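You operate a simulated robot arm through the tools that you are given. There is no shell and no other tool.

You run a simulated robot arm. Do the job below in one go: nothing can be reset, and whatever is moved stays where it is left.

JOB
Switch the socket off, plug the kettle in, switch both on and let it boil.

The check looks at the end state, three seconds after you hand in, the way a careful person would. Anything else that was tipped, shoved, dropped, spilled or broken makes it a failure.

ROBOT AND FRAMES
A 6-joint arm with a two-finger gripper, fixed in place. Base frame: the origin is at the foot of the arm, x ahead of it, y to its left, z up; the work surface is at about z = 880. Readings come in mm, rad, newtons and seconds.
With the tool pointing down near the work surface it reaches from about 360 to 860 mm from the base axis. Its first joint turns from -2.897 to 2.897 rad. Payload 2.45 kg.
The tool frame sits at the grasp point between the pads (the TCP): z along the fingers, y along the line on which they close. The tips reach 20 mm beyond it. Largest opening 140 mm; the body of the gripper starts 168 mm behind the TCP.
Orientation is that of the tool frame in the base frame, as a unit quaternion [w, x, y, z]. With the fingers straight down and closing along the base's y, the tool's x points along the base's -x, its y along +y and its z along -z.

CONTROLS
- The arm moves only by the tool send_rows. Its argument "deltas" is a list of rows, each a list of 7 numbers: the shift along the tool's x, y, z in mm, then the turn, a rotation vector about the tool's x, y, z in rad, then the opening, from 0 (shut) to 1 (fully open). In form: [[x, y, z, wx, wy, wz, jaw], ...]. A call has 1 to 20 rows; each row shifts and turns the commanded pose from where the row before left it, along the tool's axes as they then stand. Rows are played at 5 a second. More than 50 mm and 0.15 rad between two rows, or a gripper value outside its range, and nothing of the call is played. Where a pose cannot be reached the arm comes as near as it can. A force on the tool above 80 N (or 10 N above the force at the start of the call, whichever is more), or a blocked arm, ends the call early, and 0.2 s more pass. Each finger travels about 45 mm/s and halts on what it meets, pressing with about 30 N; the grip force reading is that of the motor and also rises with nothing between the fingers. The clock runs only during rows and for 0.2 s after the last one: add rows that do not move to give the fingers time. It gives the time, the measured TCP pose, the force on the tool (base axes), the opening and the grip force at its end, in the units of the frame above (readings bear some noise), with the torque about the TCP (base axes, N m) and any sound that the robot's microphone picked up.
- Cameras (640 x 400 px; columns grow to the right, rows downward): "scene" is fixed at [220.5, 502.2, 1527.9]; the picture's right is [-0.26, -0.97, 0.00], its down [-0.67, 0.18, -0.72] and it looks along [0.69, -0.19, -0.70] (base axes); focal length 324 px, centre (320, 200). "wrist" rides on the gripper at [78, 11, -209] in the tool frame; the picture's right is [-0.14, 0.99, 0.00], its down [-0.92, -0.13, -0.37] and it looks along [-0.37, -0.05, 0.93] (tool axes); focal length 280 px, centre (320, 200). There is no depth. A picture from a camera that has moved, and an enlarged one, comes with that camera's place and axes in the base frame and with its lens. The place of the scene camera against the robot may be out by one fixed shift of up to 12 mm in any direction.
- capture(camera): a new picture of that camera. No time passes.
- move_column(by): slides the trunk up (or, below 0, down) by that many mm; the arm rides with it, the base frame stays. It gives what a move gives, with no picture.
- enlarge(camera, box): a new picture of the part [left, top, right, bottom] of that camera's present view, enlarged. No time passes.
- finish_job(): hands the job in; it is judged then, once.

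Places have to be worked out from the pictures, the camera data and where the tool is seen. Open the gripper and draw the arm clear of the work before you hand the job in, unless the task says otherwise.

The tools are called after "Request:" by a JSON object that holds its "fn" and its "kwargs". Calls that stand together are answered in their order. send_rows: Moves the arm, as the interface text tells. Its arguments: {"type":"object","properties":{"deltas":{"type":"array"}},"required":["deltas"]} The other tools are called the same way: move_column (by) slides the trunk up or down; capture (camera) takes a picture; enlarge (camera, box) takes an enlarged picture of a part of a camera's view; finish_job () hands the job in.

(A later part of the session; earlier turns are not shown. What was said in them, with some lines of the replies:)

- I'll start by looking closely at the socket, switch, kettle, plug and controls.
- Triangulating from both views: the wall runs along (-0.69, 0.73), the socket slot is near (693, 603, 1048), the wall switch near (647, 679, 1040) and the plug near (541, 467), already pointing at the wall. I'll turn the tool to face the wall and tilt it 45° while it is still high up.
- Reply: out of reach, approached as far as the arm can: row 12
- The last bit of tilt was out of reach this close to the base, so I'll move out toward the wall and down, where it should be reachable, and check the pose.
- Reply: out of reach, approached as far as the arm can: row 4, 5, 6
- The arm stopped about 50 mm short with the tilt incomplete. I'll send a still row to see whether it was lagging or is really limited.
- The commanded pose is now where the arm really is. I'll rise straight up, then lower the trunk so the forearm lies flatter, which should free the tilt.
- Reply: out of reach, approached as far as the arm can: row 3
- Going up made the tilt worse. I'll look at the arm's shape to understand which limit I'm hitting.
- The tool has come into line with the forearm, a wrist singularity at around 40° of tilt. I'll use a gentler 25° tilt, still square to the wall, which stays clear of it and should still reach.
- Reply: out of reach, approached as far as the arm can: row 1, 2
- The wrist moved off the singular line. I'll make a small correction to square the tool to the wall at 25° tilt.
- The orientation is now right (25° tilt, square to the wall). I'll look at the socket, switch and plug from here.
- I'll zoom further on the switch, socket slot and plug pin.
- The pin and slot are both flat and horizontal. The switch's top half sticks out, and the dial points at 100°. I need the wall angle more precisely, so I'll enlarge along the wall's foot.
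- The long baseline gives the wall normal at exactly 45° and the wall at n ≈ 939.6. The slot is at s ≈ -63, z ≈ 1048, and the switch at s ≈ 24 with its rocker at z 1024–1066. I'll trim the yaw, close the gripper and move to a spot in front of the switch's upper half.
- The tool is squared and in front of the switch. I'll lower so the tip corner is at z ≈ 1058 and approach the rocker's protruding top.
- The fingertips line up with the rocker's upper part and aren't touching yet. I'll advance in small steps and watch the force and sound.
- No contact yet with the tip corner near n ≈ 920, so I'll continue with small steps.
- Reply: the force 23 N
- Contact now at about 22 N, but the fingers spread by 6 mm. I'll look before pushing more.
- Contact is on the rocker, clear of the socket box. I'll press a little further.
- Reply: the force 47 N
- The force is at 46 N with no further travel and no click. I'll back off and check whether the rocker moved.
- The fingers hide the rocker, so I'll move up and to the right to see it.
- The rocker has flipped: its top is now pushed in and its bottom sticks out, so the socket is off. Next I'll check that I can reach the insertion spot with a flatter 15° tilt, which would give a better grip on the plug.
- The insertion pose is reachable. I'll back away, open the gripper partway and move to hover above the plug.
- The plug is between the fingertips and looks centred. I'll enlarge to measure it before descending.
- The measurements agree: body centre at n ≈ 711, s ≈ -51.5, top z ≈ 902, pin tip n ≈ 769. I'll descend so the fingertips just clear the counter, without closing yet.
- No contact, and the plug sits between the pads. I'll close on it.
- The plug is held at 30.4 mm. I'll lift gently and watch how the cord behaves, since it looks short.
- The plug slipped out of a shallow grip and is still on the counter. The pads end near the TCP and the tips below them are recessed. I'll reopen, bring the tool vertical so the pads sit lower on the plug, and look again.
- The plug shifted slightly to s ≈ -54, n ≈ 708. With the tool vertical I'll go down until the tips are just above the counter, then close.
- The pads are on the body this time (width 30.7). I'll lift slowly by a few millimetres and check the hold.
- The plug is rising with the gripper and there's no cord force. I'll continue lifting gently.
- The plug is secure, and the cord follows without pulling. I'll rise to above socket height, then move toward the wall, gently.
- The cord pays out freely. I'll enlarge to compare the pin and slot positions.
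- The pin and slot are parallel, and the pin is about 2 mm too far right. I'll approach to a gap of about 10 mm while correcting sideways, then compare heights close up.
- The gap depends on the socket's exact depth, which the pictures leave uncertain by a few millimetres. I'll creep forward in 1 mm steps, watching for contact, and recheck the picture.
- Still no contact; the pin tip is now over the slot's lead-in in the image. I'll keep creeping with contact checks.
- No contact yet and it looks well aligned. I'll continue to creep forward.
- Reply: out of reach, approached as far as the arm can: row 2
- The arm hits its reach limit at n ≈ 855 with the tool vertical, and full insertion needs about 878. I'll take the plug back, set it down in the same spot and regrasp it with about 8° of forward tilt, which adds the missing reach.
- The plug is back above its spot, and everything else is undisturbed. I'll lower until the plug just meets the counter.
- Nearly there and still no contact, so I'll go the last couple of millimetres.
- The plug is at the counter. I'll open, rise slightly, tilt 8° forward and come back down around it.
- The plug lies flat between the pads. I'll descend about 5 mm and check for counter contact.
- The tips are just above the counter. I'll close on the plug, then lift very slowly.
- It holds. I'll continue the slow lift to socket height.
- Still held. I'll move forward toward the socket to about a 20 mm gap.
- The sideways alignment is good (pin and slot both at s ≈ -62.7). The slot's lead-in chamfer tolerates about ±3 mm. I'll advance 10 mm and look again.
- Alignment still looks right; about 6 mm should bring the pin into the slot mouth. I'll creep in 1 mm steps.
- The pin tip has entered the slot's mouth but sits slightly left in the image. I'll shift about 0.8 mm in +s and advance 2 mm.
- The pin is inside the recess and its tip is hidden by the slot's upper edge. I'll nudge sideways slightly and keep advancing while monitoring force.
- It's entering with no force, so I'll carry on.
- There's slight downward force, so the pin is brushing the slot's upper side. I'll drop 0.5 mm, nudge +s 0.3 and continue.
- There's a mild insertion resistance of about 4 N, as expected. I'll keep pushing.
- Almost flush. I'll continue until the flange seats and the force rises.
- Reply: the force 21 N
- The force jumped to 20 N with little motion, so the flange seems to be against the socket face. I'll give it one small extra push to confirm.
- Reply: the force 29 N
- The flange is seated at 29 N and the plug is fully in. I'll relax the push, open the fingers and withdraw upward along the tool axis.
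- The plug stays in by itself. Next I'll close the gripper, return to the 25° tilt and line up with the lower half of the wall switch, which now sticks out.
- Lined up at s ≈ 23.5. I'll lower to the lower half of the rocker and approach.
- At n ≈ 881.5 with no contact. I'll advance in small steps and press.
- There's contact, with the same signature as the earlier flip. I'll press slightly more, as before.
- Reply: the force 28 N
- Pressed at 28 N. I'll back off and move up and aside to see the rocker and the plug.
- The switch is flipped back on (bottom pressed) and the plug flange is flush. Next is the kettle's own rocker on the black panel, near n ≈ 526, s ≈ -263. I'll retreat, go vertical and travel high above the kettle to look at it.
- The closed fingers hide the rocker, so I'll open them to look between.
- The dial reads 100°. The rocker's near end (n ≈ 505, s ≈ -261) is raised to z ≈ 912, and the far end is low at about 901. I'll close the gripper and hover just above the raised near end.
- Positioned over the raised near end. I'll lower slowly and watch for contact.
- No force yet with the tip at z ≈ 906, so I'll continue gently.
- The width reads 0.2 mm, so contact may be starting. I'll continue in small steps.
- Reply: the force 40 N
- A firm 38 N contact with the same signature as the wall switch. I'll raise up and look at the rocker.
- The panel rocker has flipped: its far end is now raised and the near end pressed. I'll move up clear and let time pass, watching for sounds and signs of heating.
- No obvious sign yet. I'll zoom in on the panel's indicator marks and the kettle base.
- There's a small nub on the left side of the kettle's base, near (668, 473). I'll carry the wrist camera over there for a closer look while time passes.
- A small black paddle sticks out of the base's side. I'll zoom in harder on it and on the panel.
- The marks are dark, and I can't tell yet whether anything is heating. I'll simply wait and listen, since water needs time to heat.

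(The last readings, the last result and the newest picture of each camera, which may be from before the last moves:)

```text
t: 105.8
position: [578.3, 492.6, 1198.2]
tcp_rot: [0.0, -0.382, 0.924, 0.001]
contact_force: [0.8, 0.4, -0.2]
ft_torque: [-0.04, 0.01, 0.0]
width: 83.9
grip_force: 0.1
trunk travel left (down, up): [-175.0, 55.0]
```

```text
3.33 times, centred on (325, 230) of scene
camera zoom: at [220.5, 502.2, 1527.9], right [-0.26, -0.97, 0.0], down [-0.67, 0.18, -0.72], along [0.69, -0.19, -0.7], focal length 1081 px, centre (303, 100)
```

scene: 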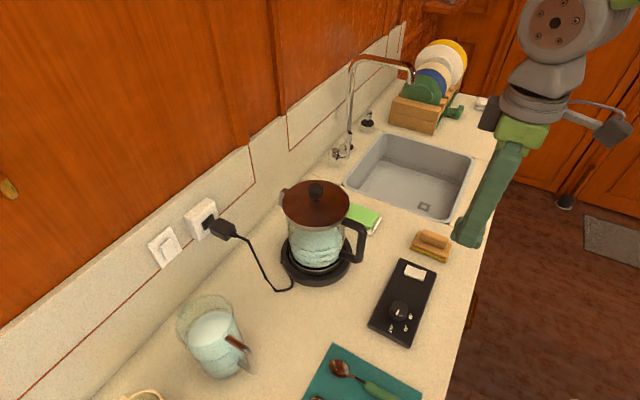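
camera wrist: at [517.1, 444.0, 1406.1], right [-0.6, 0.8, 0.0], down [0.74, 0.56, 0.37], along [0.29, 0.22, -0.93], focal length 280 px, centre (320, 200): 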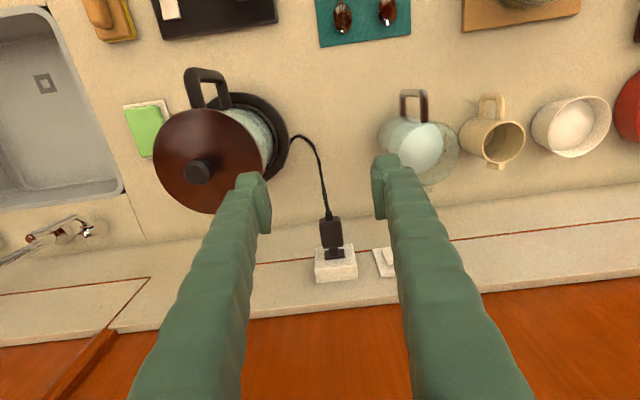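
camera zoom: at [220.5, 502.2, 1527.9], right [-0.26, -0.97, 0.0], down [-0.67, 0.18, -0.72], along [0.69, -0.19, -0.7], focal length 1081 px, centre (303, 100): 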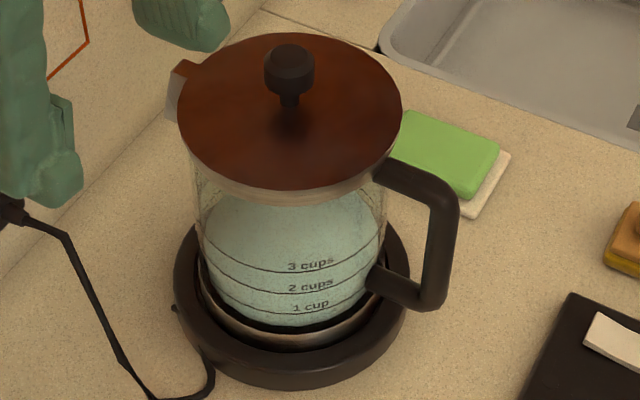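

Still silent after 18 s. I'll inspect both rockers for markings and check how well the plug is seated.

Request:
{"fn": "enlarge", "kwargs": {"camera": "scene", "box": [145, 222, 185, 272]}}

Request:
{"fn": "enlarge", "kwargs": {"camera": "scene", "box": [398, 256, 430, 284]}}

Request:
{"fn": "enlarge", "kwargs": {"camera": "wrist", "box": [312, 240, 362, 285]}}

Request:
{"fn": "enlarge", "kwargs": {"camera": "scene", "box": [195, 200, 245, 245]}}

```text
8.00 times, centred on (165, 247) of scene
camera zoom: at [220.5, 502.2, 1527.9], right [-0.26, -0.97, 0.0], down [-0.67, 0.18, -0.72], along [0.69, -0.19, -0.7], focal length 2595 px, centre (1560, -176)
```

zoom: 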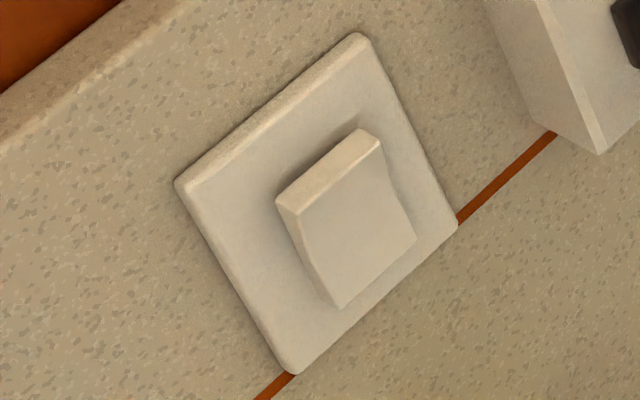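

```text
14.29 times, centred on (414, 270) of scene
camera zoom: at [220.5, 502.2, 1527.9], right [-0.26, -0.97, 0.0], down [-0.67, 0.18, -0.72], along [0.69, -0.19, -0.7], focal length 4633 px, centre (-1023, -800)
```

zoom: 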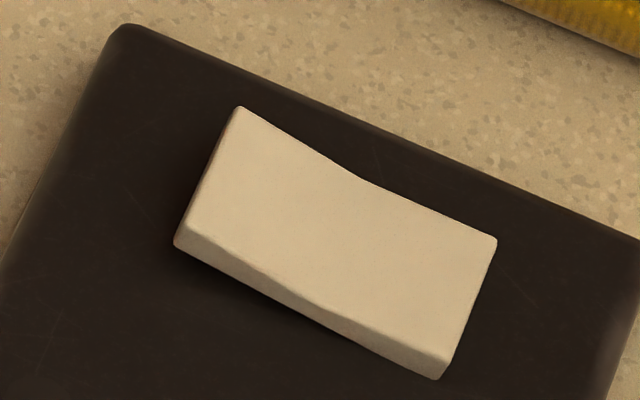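

```text
8.89 times, centred on (337, 262) of wrist
camera zoom: at [517.3, 443.9, 1406.0], right [-0.6, 0.8, 0.0], down [0.74, 0.56, 0.37], along [0.29, 0.22, -0.93], focal length 2492 px, centre (169, -356)
```

zoom: 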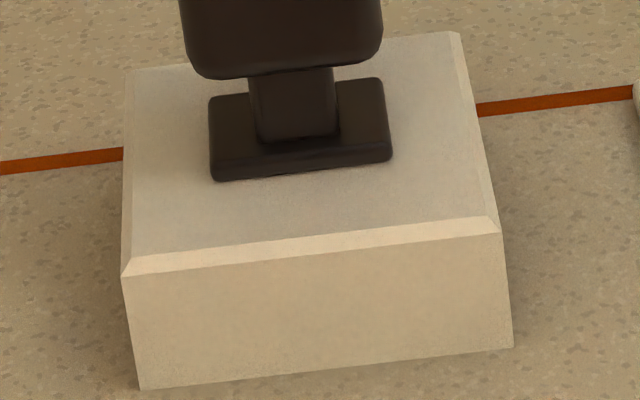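

```text
8.89 times, centred on (220, 222) of scene
camera zoom: at [220.5, 502.2, 1527.9], right [-0.26, -0.97, 0.0], down [-0.67, 0.18, -0.72], along [0.69, -0.19, -0.7], focal length 2883 px, centre (1209, 0)
```

zoom: 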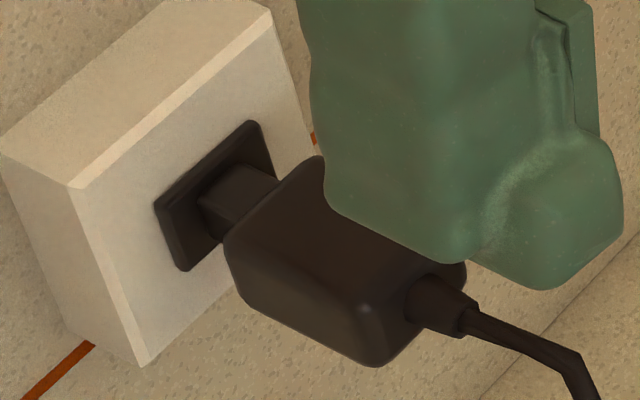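

The plug is flush and the rockers are unmarked. I'll wait longer before drawing conclusions.

Request:
{"fn": "send_rows", "kwargs": {"deltas": [[0, 0, 0, 0, 0, 0, 0.6], [0, 0, 0, 0, 0, 0, 0.6], [0, 0, 0, 0, 0, 0, 0.6], [0, 0, 0, 0, 0, 0, 0.6], [0, 0, 0, 0, 0, 0, 0.6], [0, 0, 0, 0, 0, 0, 0.6], [0, 0, 0, 0, 0, 0, 0.6], [0, 0, 0, 0, 0, 0, 0.6], [0, 0, 0, 0, 0, 0, 0.6], [0, 0, 0, 0, 0, 0, 0.6], [0, 0, 0, 0, 0, 0, 0.6], [0, 0, 0, 0, 0, 0, 0.6], [0, 0, 0, 0, 0, 0, 0.6], [0, 0, 0, 0, 0, 0, 0.6], [0, 0, 0, 0, 0, 0, 0.6], [0, 0, 0, 0, 0, 0, 0.6], [0, 0, 0, 0, 0, 0, 0.6], [0, 0, 0, 0, 0, 0, 0.6], [0, 0, 0, 0, 0, 0, 0.6], [0, 0, 0, 0, 0, 0, 0.6]]}}

Request:
{"fn": "send_rows", "kwargs": {"deltas": [[0, 0, 0, 0, 0, 0, 0.6], [0, 0, 0, 0, 0, 0, 0.6], [0, 0, 0, 0, 0, 0, 0.6], [0, 0, 0, 0, 0, 0, 0.6], [0, 0, 0, 0, 0, 0, 0.6], [0, 0, 0, 0, 0, 0, 0.6], [0, 0, 0, 0, 0, 0, 0.6], [0, 0, 0, 0, 0, 0, 0.6], [0, 0, 0, 0, 0, 0, 0.6], [0, 0, 0, 0, 0, 0, 0.6], [0, 0, 0, 0, 0, 0, 0.6], [0, 0, 0, 0, 0, 0, 0.6], [0, 0, 0, 0, 0, 0, 0.6], [0, 0, 0, 0, 0, 0, 0.6], [0, 0, 0, 0, 0, 0, 0.6], [0, 0, 0, 0, 0, 0, 0.6], [0, 0, 0, 0, 0, 0, 0.6], [0, 0, 0, 0, 0, 0, 0.6], [0, 0, 0, 0, 0, 0, 0.6], [0, 0, 0, 0, 0, 0, 0.6]]}}

Request:
{"fn": "send_rows", "kwargs": {"deltas": [[0, 0, 0, 0, 0, 0, 0.6], [0, 0, 0, 0, 0, 0, 0.6], [0, 0, 0, 0, 0, 0, 0.6], [0, 0, 0, 0, 0, 0, 0.6], [0, 0, 0, 0, 0, 0, 0.6], [0, 0, 0, 0, 0, 0, 0.6], [0, 0, 0, 0, 0, 0, 0.6], [0, 0, 0, 0, 0, 0, 0.6], [0, 0, 0, 0, 0, 0, 0.6], [0, 0, 0, 0, 0, 0, 0.6], [0, 0, 0, 0, 0, 0, 0.6], [0, 0, 0, 0, 0, 0, 0.6], [0, 0, 0, 0, 0, 0, 0.6], [0, 0, 0, 0, 0, 0, 0.6], [0, 0, 0, 0, 0, 0, 0.6], [0, 0, 0, 0, 0, 0, 0.6], [0, 0, 0, 0, 0, 0, 0.6], [0, 0, 0, 0, 0, 0, 0.6], [0, 0, 0, 0, 0, 0, 0.6], [0, 0, 0, 0, 0, 0, 0.6]]}}

Request:
{"fn": "send_rows", "kwargs": {"deltas": [[0, 0, 0, 0, 0, 0, 0.6], [0, 0, 0, 0, 0, 0, 0.6], [0, 0, 0, 0, 0, 0, 0.6], [0, 0, 0, 0, 0, 0, 0.6], [0, 0, 0, 0, 0, 0, 0.6], [0, 0, 0, 0, 0, 0, 0.6], [0, 0, 0, 0, 0, 0, 0.6], [0, 0, 0, 0, 0, 0, 0.6], [0, 0, 0, 0, 0, 0, 0.6], [0, 0, 0, 0, 0, 0, 0.6], [0, 0, 0, 0, 0, 0, 0.6], [0, 0, 0, 0, 0, 0, 0.6], [0, 0, 0, 0, 0, 0, 0.6], [0, 0, 0, 0, 0, 0, 0.6], [0, 0, 0, 0, 0, 0, 0.6], [0, 0, 0, 0, 0, 0, 0.6], [0, 0, 0, 0, 0, 0, 0.6], [0, 0, 0, 0, 0, 0, 0.6], [0, 0, 0, 0, 0, 0, 0.6], [0, 0, 0, 0, 0, 0, 0.6]]}}

Request:
{"fn": "enlarge", "kwargs": {"camera": "scene", "box": [270, 170, 380, 290]}}

Request:
{"fn": "enlarge", "kwargs": {"camera": "scene", "box": [360, 250, 450, 355]}}

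```text
t: 110.0
position: [578.8, 492.2, 1197.9]
tcp_rot: [0.0, -0.382, 0.924, 0.001]
contact_force: [0.7, -0.3, -0.1]
ft_torque: [0.0, -0.01, 0.01]
width: 84.0
grip_force: 0.0
trunk travel left (down, up): [-175.0, 55.0]
```

```text
t: 114.2
position: [577.5, 492.2, 1198.0]
tcp_rot: [0.0, -0.382, 0.924, 0.001]
contact_force: [-0.3, -0.8, -1.0]
ft_torque: [0.0, -0.01, -0.01]
width: 84.0
grip_force: 0.0
trunk travel left (down, up): [-175.0, 55.0]
```

```text
t: 118.4
position: [579.4, 492.4, 1198.7]
tcp_rot: [0.0, -0.381, 0.924, 0.001]
contact_force: [0.0, 0.7, 0.0]
ft_torque: [0.03, 0.0, -0.02]
width: 84.1
grip_force: 0.0
trunk travel left (down, up): [-175.0, 55.0]
```

```text
t: 122.6
position: [577.5, 492.5, 1197.0]
tcp_rot: [0.001, -0.382, 0.924, 0.001]
contact_force: [-0.7, -0.6, -0.3]
ft_torque: [-0.01, 0.0, 0.02]
width: 83.9
grip_force: 0.2
trunk travel left (down, up): [-175.0, 55.0]
```

```text
3.33 times, centred on (325, 230) of scene
camera zoom: at [220.5, 502.2, 1527.9], right [-0.26, -0.97, 0.0], down [-0.67, 0.18, -0.72], along [0.69, -0.19, -0.7], focal length 1081 px, centre (303, 100)
```

zoom: 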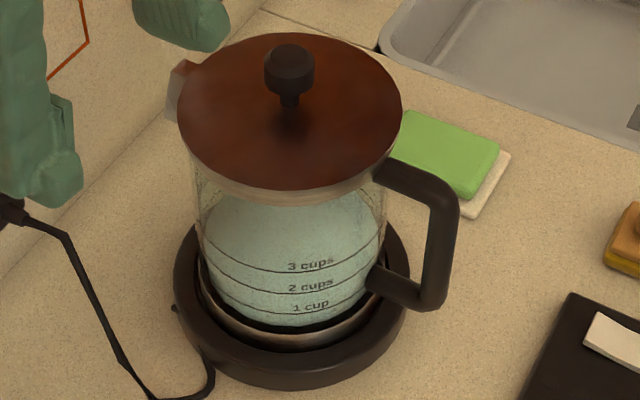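

```text
3.81 times, centred on (405, 302) of scene
camera zoom: at [220.5, 502.2, 1527.9], right [-0.26, -0.97, 0.0], down [-0.67, 0.18, -0.72], along [0.69, -0.19, -0.7], focal length 1236 px, centre (-4, -190)
```

zoom: 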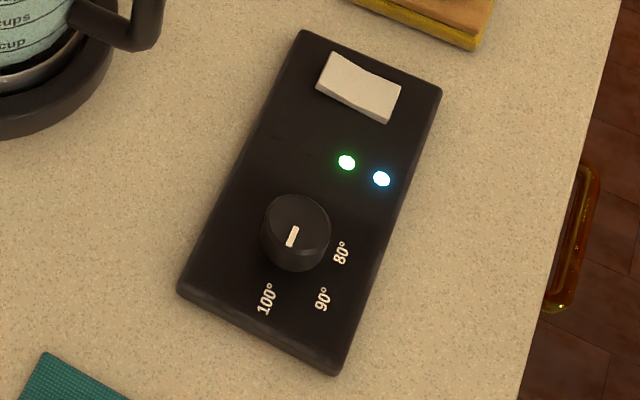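

Two of the four panel lamps are lit (blue and green), so they're a rising temperature display and the kettle is heating. I'll keep waiting for the boil.

Request:
{"fn": "send_rows", "kwargs": {"deltas": [[0, 0, 0, 0, 0, 0, 0.6], [0, 0, 0, 0, 0, 0, 0.6], [0, 0, 0, 0, 0, 0, 0.6], [0, 0, 0, 0, 0, 0, 0.6], [0, 0, 0, 0, 0, 0, 0.6], [0, 0, 0, 0, 0, 0, 0.6], [0, 0, 0, 0, 0, 0, 0.6], [0, 0, 0, 0, 0, 0, 0.6], [0, 0, 0, 0, 0, 0, 0.6], [0, 0, 0, 0, 0, 0, 0.6], [0, 0, 0, 0, 0, 0, 0.6], [0, 0, 0, 0, 0, 0, 0.6], [0, 0, 0, 0, 0, 0, 0.6], [0, 0, 0, 0, 0, 0, 0.6], [0, 0, 0, 0, 0, 0, 0.6], [0, 0, 0, 0, 0, 0, 0.6], [0, 0, 0, 0, 0, 0, 0.6], [0, 0, 0, 0, 0, 0, 0.6], [0, 0, 0, 0, 0, 0, 0.6], [0, 0, 0, 0, 0, 0, 0.6]]}}

Request:
{"fn": "send_rows", "kwargs": {"deltas": [[0, 0, 0, 0, 0, 0, 0.6], [0, 0, 0, 0, 0, 0, 0.6], [0, 0, 0, 0, 0, 0, 0.6], [0, 0, 0, 0, 0, 0, 0.6], [0, 0, 0, 0, 0, 0, 0.6], [0, 0, 0, 0, 0, 0, 0.6], [0, 0, 0, 0, 0, 0, 0.6], [0, 0, 0, 0, 0, 0, 0.6], [0, 0, 0, 0, 0, 0, 0.6], [0, 0, 0, 0, 0, 0, 0.6], [0, 0, 0, 0, 0, 0, 0.6], [0, 0, 0, 0, 0, 0, 0.6], [0, 0, 0, 0, 0, 0, 0.6], [0, 0, 0, 0, 0, 0, 0.6], [0, 0, 0, 0, 0, 0, 0.6], [0, 0, 0, 0, 0, 0, 0.6], [0, 0, 0, 0, 0, 0, 0.6], [0, 0, 0, 0, 0, 0, 0.6], [0, 0, 0, 0, 0, 0, 0.6], [0, 0, 0, 0, 0, 0, 0.6]]}}

Request:
{"fn": "enlarge", "kwargs": {"camera": "scene", "box": [260, 160, 460, 350]}}

```text
t: 126.8
position: [579.0, 493.4, 1196.7]
tcp_rot: [0.0, -0.382, 0.924, 0.002]
contact_force: [-0.9, 0.1, 0.2]
ft_torque: [-0.01, 0.02, 0.04]
width: 83.9
grip_force: 0.0
trunk travel left (down, up): [-175.0, 55.0]
```

```text
t: 131.0
position: [578.7, 490.9, 1198.3]
tcp_rot: [0.001, -0.382, 0.924, 0.002]
contact_force: [-0.7, 0.0, -0.1]
ft_torque: [-0.02, 0.02, 0.03]
width: 84.1
grip_force: 0.0
trunk travel left (down, up): [-175.0, 55.0]
```

```text
2.11 times, centred on (360, 255) of scene
camera zoom: at [220.5, 502.2, 1527.9], right [-0.26, -0.97, 0.0], down [-0.67, 0.18, -0.72], along [0.69, -0.19, -0.7], focal length 683 px, centre (236, 84)
```

zoom: 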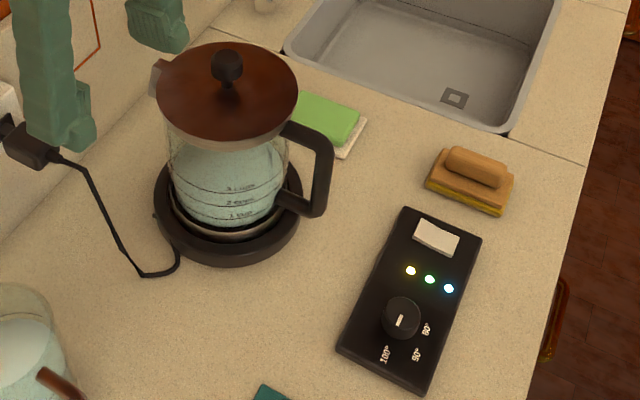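

Three lamps are lit. While it finishes heating I'll draw the arm up and back, clear of the work, with the gripper open.

Request:
{"fn": "send_rows", "kwargs": {"deltas": [[0, 0, -30, 0, 0, 0, 1], [0, 0, -30, 0, 0, 0, 1], [40, 0, 0, 0, 0, 0, 1], [40, 0, 0, 0, 0, 0, 1], [40, 0, 0, 0, 0, 0, 1], [40, 0, 0, 0, 0, 0, 1], [0, 0, 0, 0, 0, 0, 1], [0, 0, 0, 0, 0, 0, 1], [0, 0, 0, 0, 0, 0, 1], [0, 0, 0, 0, 0, 0, 1], [0, 0, 0, 0, 0, 0, 1], [0, 0, 0, 0, 0, 0, 1], [0, 0, 0, 0, 0, 0, 1], [0, 0, 0, 0, 0, 0, 1], [0, 0, 0, 0, 0, 0, 1], [0, 0, 0, 0, 0, 0, 1], [0, 0, 0, 0, 0, 0, 1], [0, 0, 0, 0, 0, 0, 1], [0, 0, 0, 0, 0, 0, 1], [0, 0, 0, 0, 0, 0, 1]]}}

Request:
{"fn": "send_rows", "kwargs": {"deltas": [[0, 0, 0, 0, 0, 0, 1], [0, 0, 0, 0, 0, 0, 1], [0, 0, 0, 0, 0, 0, 1], [0, 0, 0, 0, 0, 0, 1], [0, 0, 0, 0, 0, 0, 1], [0, 0, 0, 0, 0, 0, 1], [0, 0, 0, 0, 0, 0, 1], [0, 0, 0, 0, 0, 0, 1], [0, 0, 0, 0, 0, 0, 1], [0, 0, 0, 0, 0, 0, 1], [0, 0, 0, 0, 0, 0, 1], [0, 0, 0, 0, 0, 0, 1], [0, 0, 0, 0, 0, 0, 1], [0, 0, 0, 0, 0, 0, 1], [0, 0, 0, 0, 0, 0, 1], [0, 0, 0, 0, 0, 0, 1], [0, 0, 0, 0, 0, 0, 1], [0, 0, 0, 0, 0, 0, 1], [0, 0, 0, 0, 0, 0, 1], [0, 0, 0, 0, 0, 0, 1]]}}

Request:
{"fn": "capture", "kwargs": {"camera": "scene"}}

Request:
{"fn": "enlarge", "kwargs": {"camera": "scene", "box": [260, 160, 460, 350]}}

```text
t: 135.2
position: [468.0, 378.1, 1256.9]
tcp_rot: [0.0, -0.382, 0.924, 0.001]
contact_force: [0.1, -0.4, -1.0]
ft_torque: [0.0, 0.03, -0.05]
width: 140.0
grip_force: 0.2
trunk travel left (down, up): [-175.0, 55.0]
```

```text
t: 139.4
position: [467.8, 380.7, 1257.8]
tcp_rot: [0.0, -0.382, 0.924, 0.001]
contact_force: [0.1, -0.1, 0.5]
ft_torque: [0.02, 0.0, 0.03]
width: 140.0
grip_force: 0.0
trunk travel left (down, up): [-175.0, 55.0]
```

```text
taken
```

scene: 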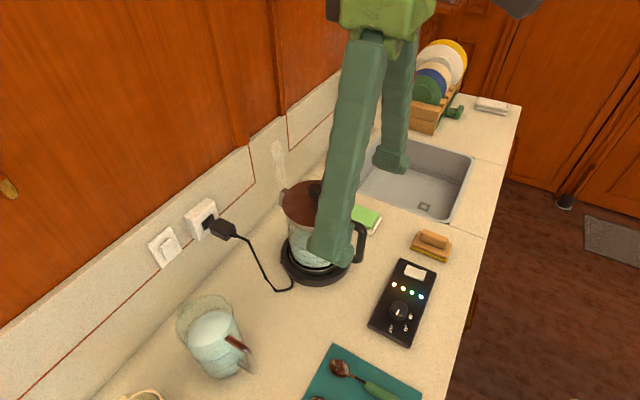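

```text
2.11 times, centred on (360, 255) of scene
camera zoom: at [220.5, 502.2, 1527.9], right [-0.26, -0.97, 0.0], down [-0.67, 0.18, -0.72], along [0.69, -0.19, -0.7], focal length 683 px, centre (236, 84)
```

zoom: 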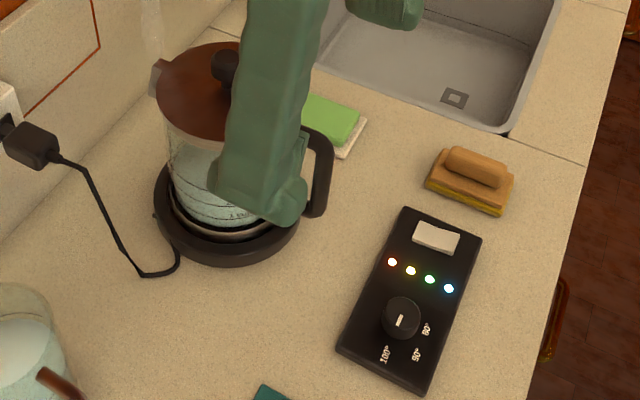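

All four lamps are lit, and steam is rising from the spout. I'll draw back a bit more, wait several seconds for a full boil, and check everything.

Request:
{"fn": "send_rows", "kwargs": {"deltas": [[30, 30, 0, 0, 0, 0, 1], [30, 30, 0, 0, 0, 0, 1], [0, 0, 0, 0, 0, 0, 1], [0, 0, 0, 0, 0, 0, 1], [0, 0, 0, 0, 0, 0, 1], [0, 0, 0, 0, 0, 0, 1], [0, 0, 0, 0, 0, 0, 1], [0, 0, 0, 0, 0, 0, 1], [0, 0, 0, 0, 0, 0, 1], [0, 0, 0, 0, 0, 0, 1], [0, 0, 0, 0, 0, 0, 1], [0, 0, 0, 0, 0, 0, 1], [0, 0, 0, 0, 0, 0, 1], [0, 0, 0, 0, 0, 0, 1], [0, 0, 0, 0, 0, 0, 1], [0, 0, 0, 0, 0, 0, 1], [0, 0, 0, 0, 0, 0, 1], [0, 0, 0, 0, 0, 0, 1], [0, 0, 0, 0, 0, 0, 1], [0, 0, 0, 0, 0, 0, 1]]}}

Request:
{"fn": "send_rows", "kwargs": {"deltas": [[0, 0, 0, 0, 0, 0, 1], [0, 0, 0, 0, 0, 0, 1], [0, 0, 0, 0, 0, 0, 1], [0, 0, 0, 0, 0, 0, 1], [0, 0, 0, 0, 0, 0, 1], [0, 0, 0, 0, 0, 0, 1], [0, 0, 0, 0, 0, 0, 1], [0, 0, 0, 0, 0, 0, 1], [0, 0, 0, 0, 0, 0, 1], [0, 0, 0, 0, 0, 0, 1], [0, 0, 0, 0, 0, 0, 1], [0, 0, 0, 0, 0, 0, 1], [0, 0, 0, 0, 0, 0, 1], [0, 0, 0, 0, 0, 0, 1], [0, 0, 0, 0, 0, 0, 1], [0, 0, 0, 0, 0, 0, 1], [0, 0, 0, 0, 0, 0, 1], [0, 0, 0, 0, 0, 0, 1], [0, 0, 0, 0, 0, 0, 1], [0, 0, 0, 0, 0, 0, 1]]}}

Request:
{"fn": "capture", "kwargs": {"camera": "scene"}}

Request:
{"fn": "capture", "kwargs": {"camera": "wrist"}}

Request:
{"fn": "enlarge", "kwargs": {"camera": "scene", "box": [260, 130, 460, 350]}}

```text
t: 143.6
position: [381.8, 379.9, 1256.1]
tcp_rot: [0.001, -0.382, 0.924, 0.002]
contact_force: [0.2, -0.3, 0.3]
ft_torque: [-0.03, -0.02, -0.03]
width: 140.1
grip_force: 0.0
trunk travel left (down, up): [-175.0, 55.0]
```

```text
t: 147.8
position: [382.3, 379.9, 1256.6]
tcp_rot: [0.0, -0.382, 0.924, 0.002]
contact_force: [-1.0, -0.6, 0.3]
ft_torque: [0.01, -0.02, 0.02]
width: 139.8
grip_force: 0.1
trunk travel left (down, up): [-175.0, 55.0]
```

```text
taken
```

scene: 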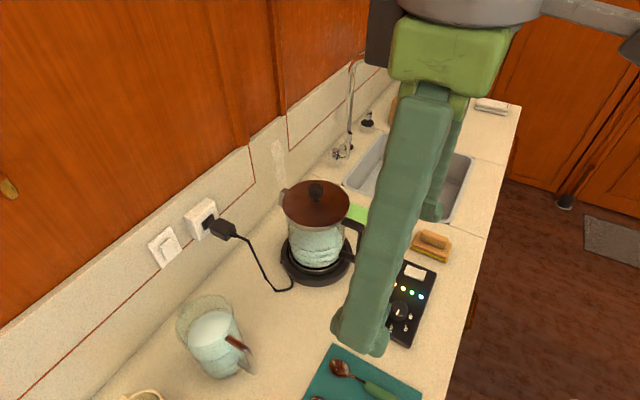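

```text
taken
camera wrist: at [320.5, 331.7, 1465.3], right [-0.6, 0.8, 0.0], down [0.74, 0.56, 0.37], along [0.29, 0.22, -0.93], focal length 280 px, centre (320, 200)
```

wrist: 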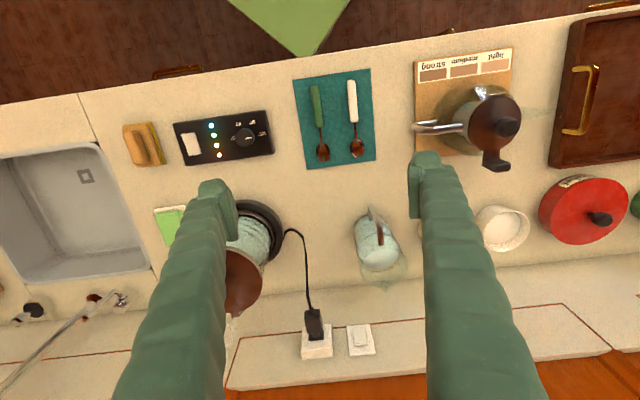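

```text
1.82 times, centred on (360, 240) of scene
camera zoom: at [220.5, 502.2, 1527.9], right [-0.26, -0.97, 0.0], down [-0.67, 0.18, -0.72], along [0.69, -0.19, -0.7], focal length 590 px, centre (247, 127)
```

zoom: 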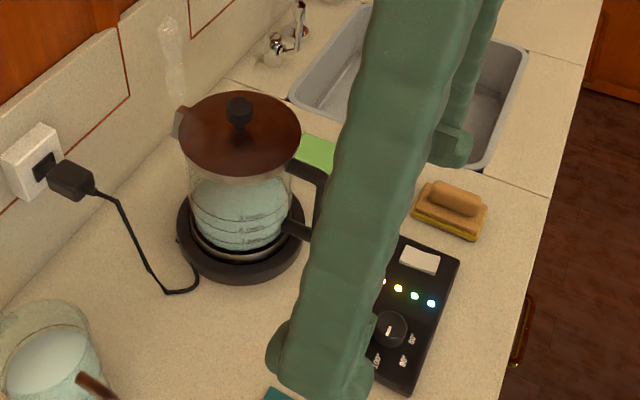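

Steam is pouring from the spout, the water is agitated and all four lamps are lit. I'll give it a few more seconds to be sure it's at the boil and stays on.

Request:
{"fn": "send_rows", "kwargs": {"deltas": [[0, 0, 0, 0, 0, 0, 1], [0, 0, 0, 0, 0, 0, 1], [0, 0, 0, 0, 0, 0, 1], [0, 0, 0, 0, 0, 0, 1], [0, 0, 0, 0, 0, 0, 1], [0, 0, 0, 0, 0, 0, 1], [0, 0, 0, 0, 0, 0, 1], [0, 0, 0, 0, 0, 0, 1], [0, 0, 0, 0, 0, 0, 1], [0, 0, 0, 0, 0, 0, 1], [0, 0, 0, 0, 0, 0, 1], [0, 0, 0, 0, 0, 0, 1], [0, 0, 0, 0, 0, 0, 1], [0, 0, 0, 0, 0, 0, 1], [0, 0, 0, 0, 0, 0, 1], [0, 0, 0, 0, 0, 0, 1], [0, 0, 0, 0, 0, 0, 1], [0, 0, 0, 0, 0, 0, 1], [0, 0, 0, 0, 0, 0, 1], [0, 0, 0, 0, 0, 0, 1]]}}

Request:
{"fn": "enlarge", "kwargs": {"camera": "scene", "box": [260, 130, 360, 300]}}

Request:
{"fn": "enlarge", "kwargs": {"camera": "wrist", "box": [160, 90, 290, 180]}}

Request:
{"fn": "enlarge", "kwargs": {"camera": "scene", "box": [130, 190, 260, 300]}}

```text
t: 152.0
position: [381.7, 380.5, 1257.2]
tcp_rot: [0.001, -0.381, 0.925, 0.002]
contact_force: [0.0, 0.7, -0.3]
ft_torque: [0.01, -0.02, -0.03]
width: 139.9
grip_force: 0.0
trunk travel left (down, up): [-175.0, 55.0]
```

```text
2.35 times, centred on (310, 215) of scene
camera zoom: at [220.5, 502.2, 1527.9], right [-0.26, -0.97, 0.0], down [-0.67, 0.18, -0.72], along [0.69, -0.19, -0.7], focal length 763 px, centre (344, 165)
```

zoom: 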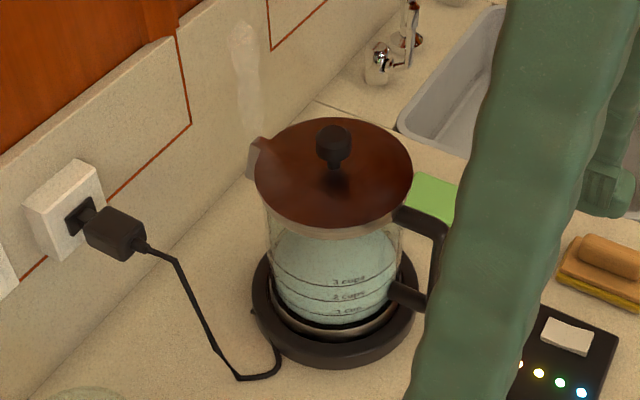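

```text
4.44 times, centred on (225, 135) of wrist
camera zoom: at [320.4, 331.7, 1465.2], right [-0.6, 0.8, 0.0], down [0.74, 0.56, 0.37], along [0.29, 0.22, -0.93], focal length 1246 px, centre (742, 489)
```

zoom: 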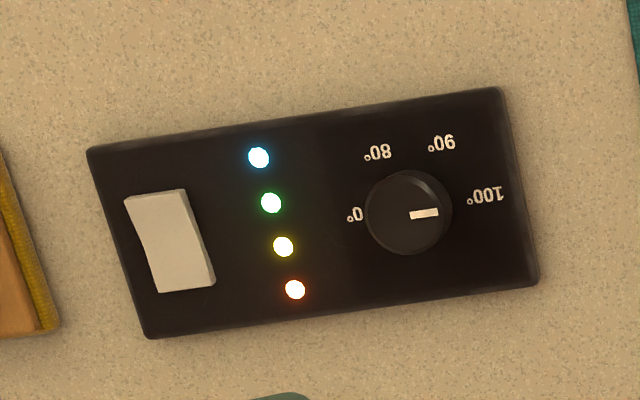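

```text
3.64 times, centred on (195, 245) of scene
camera zoom: at [220.5, 502.2, 1527.9], right [-0.26, -0.97, 0.0], down [-0.67, 0.18, -0.72], along [0.69, -0.19, -0.7], focal length 1179 px, centre (774, 36)
```

zoom: 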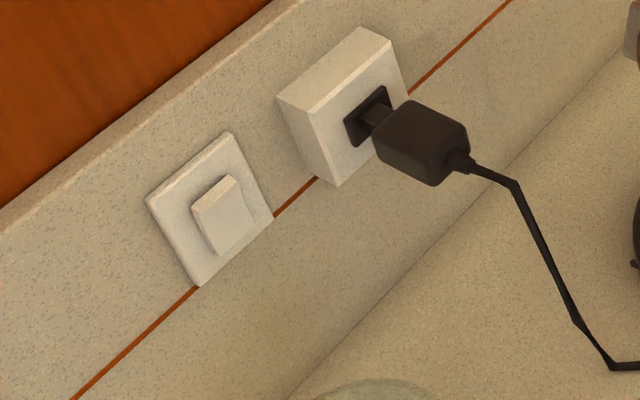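

All four lamps are lit with the dial at 100°, steam is rising, the plug is seated and both switches are on. The gripper is open, the arm is clear and nothing else has moved, so I'm handing in.

Request:
{"fn": "finish_job", "kwargs": {}}

```text
The job is handed in.
```

The kettle is plugged in, both switches are on, and the water is boiling. The job is handed in.

- **Socket:** I flipped the wall switch off, put the plug in until its flange sat flush against the socket, then flipped the switch back on. The switch has no markings. I took "bottom pressed" as on, and that holds up because the kettle only heats in that position.
- **Kettle:** I pressed the rocker on its control panel. The dial was already at 100°.
- **Boil:** At the last look, all four temperature lamps were lit and steam was coming from the spout. The microphone picked up no sound at any point.
- **Plug:** It slipped from the gripper once, just above the counter, and I also had to set it down once and regrip it at a different angle. It went in fully.

In the last pictures nothing else looks moved, tipped or spilled. The gripper is open and the arm is back above the counter, clear of the kettle and socket.
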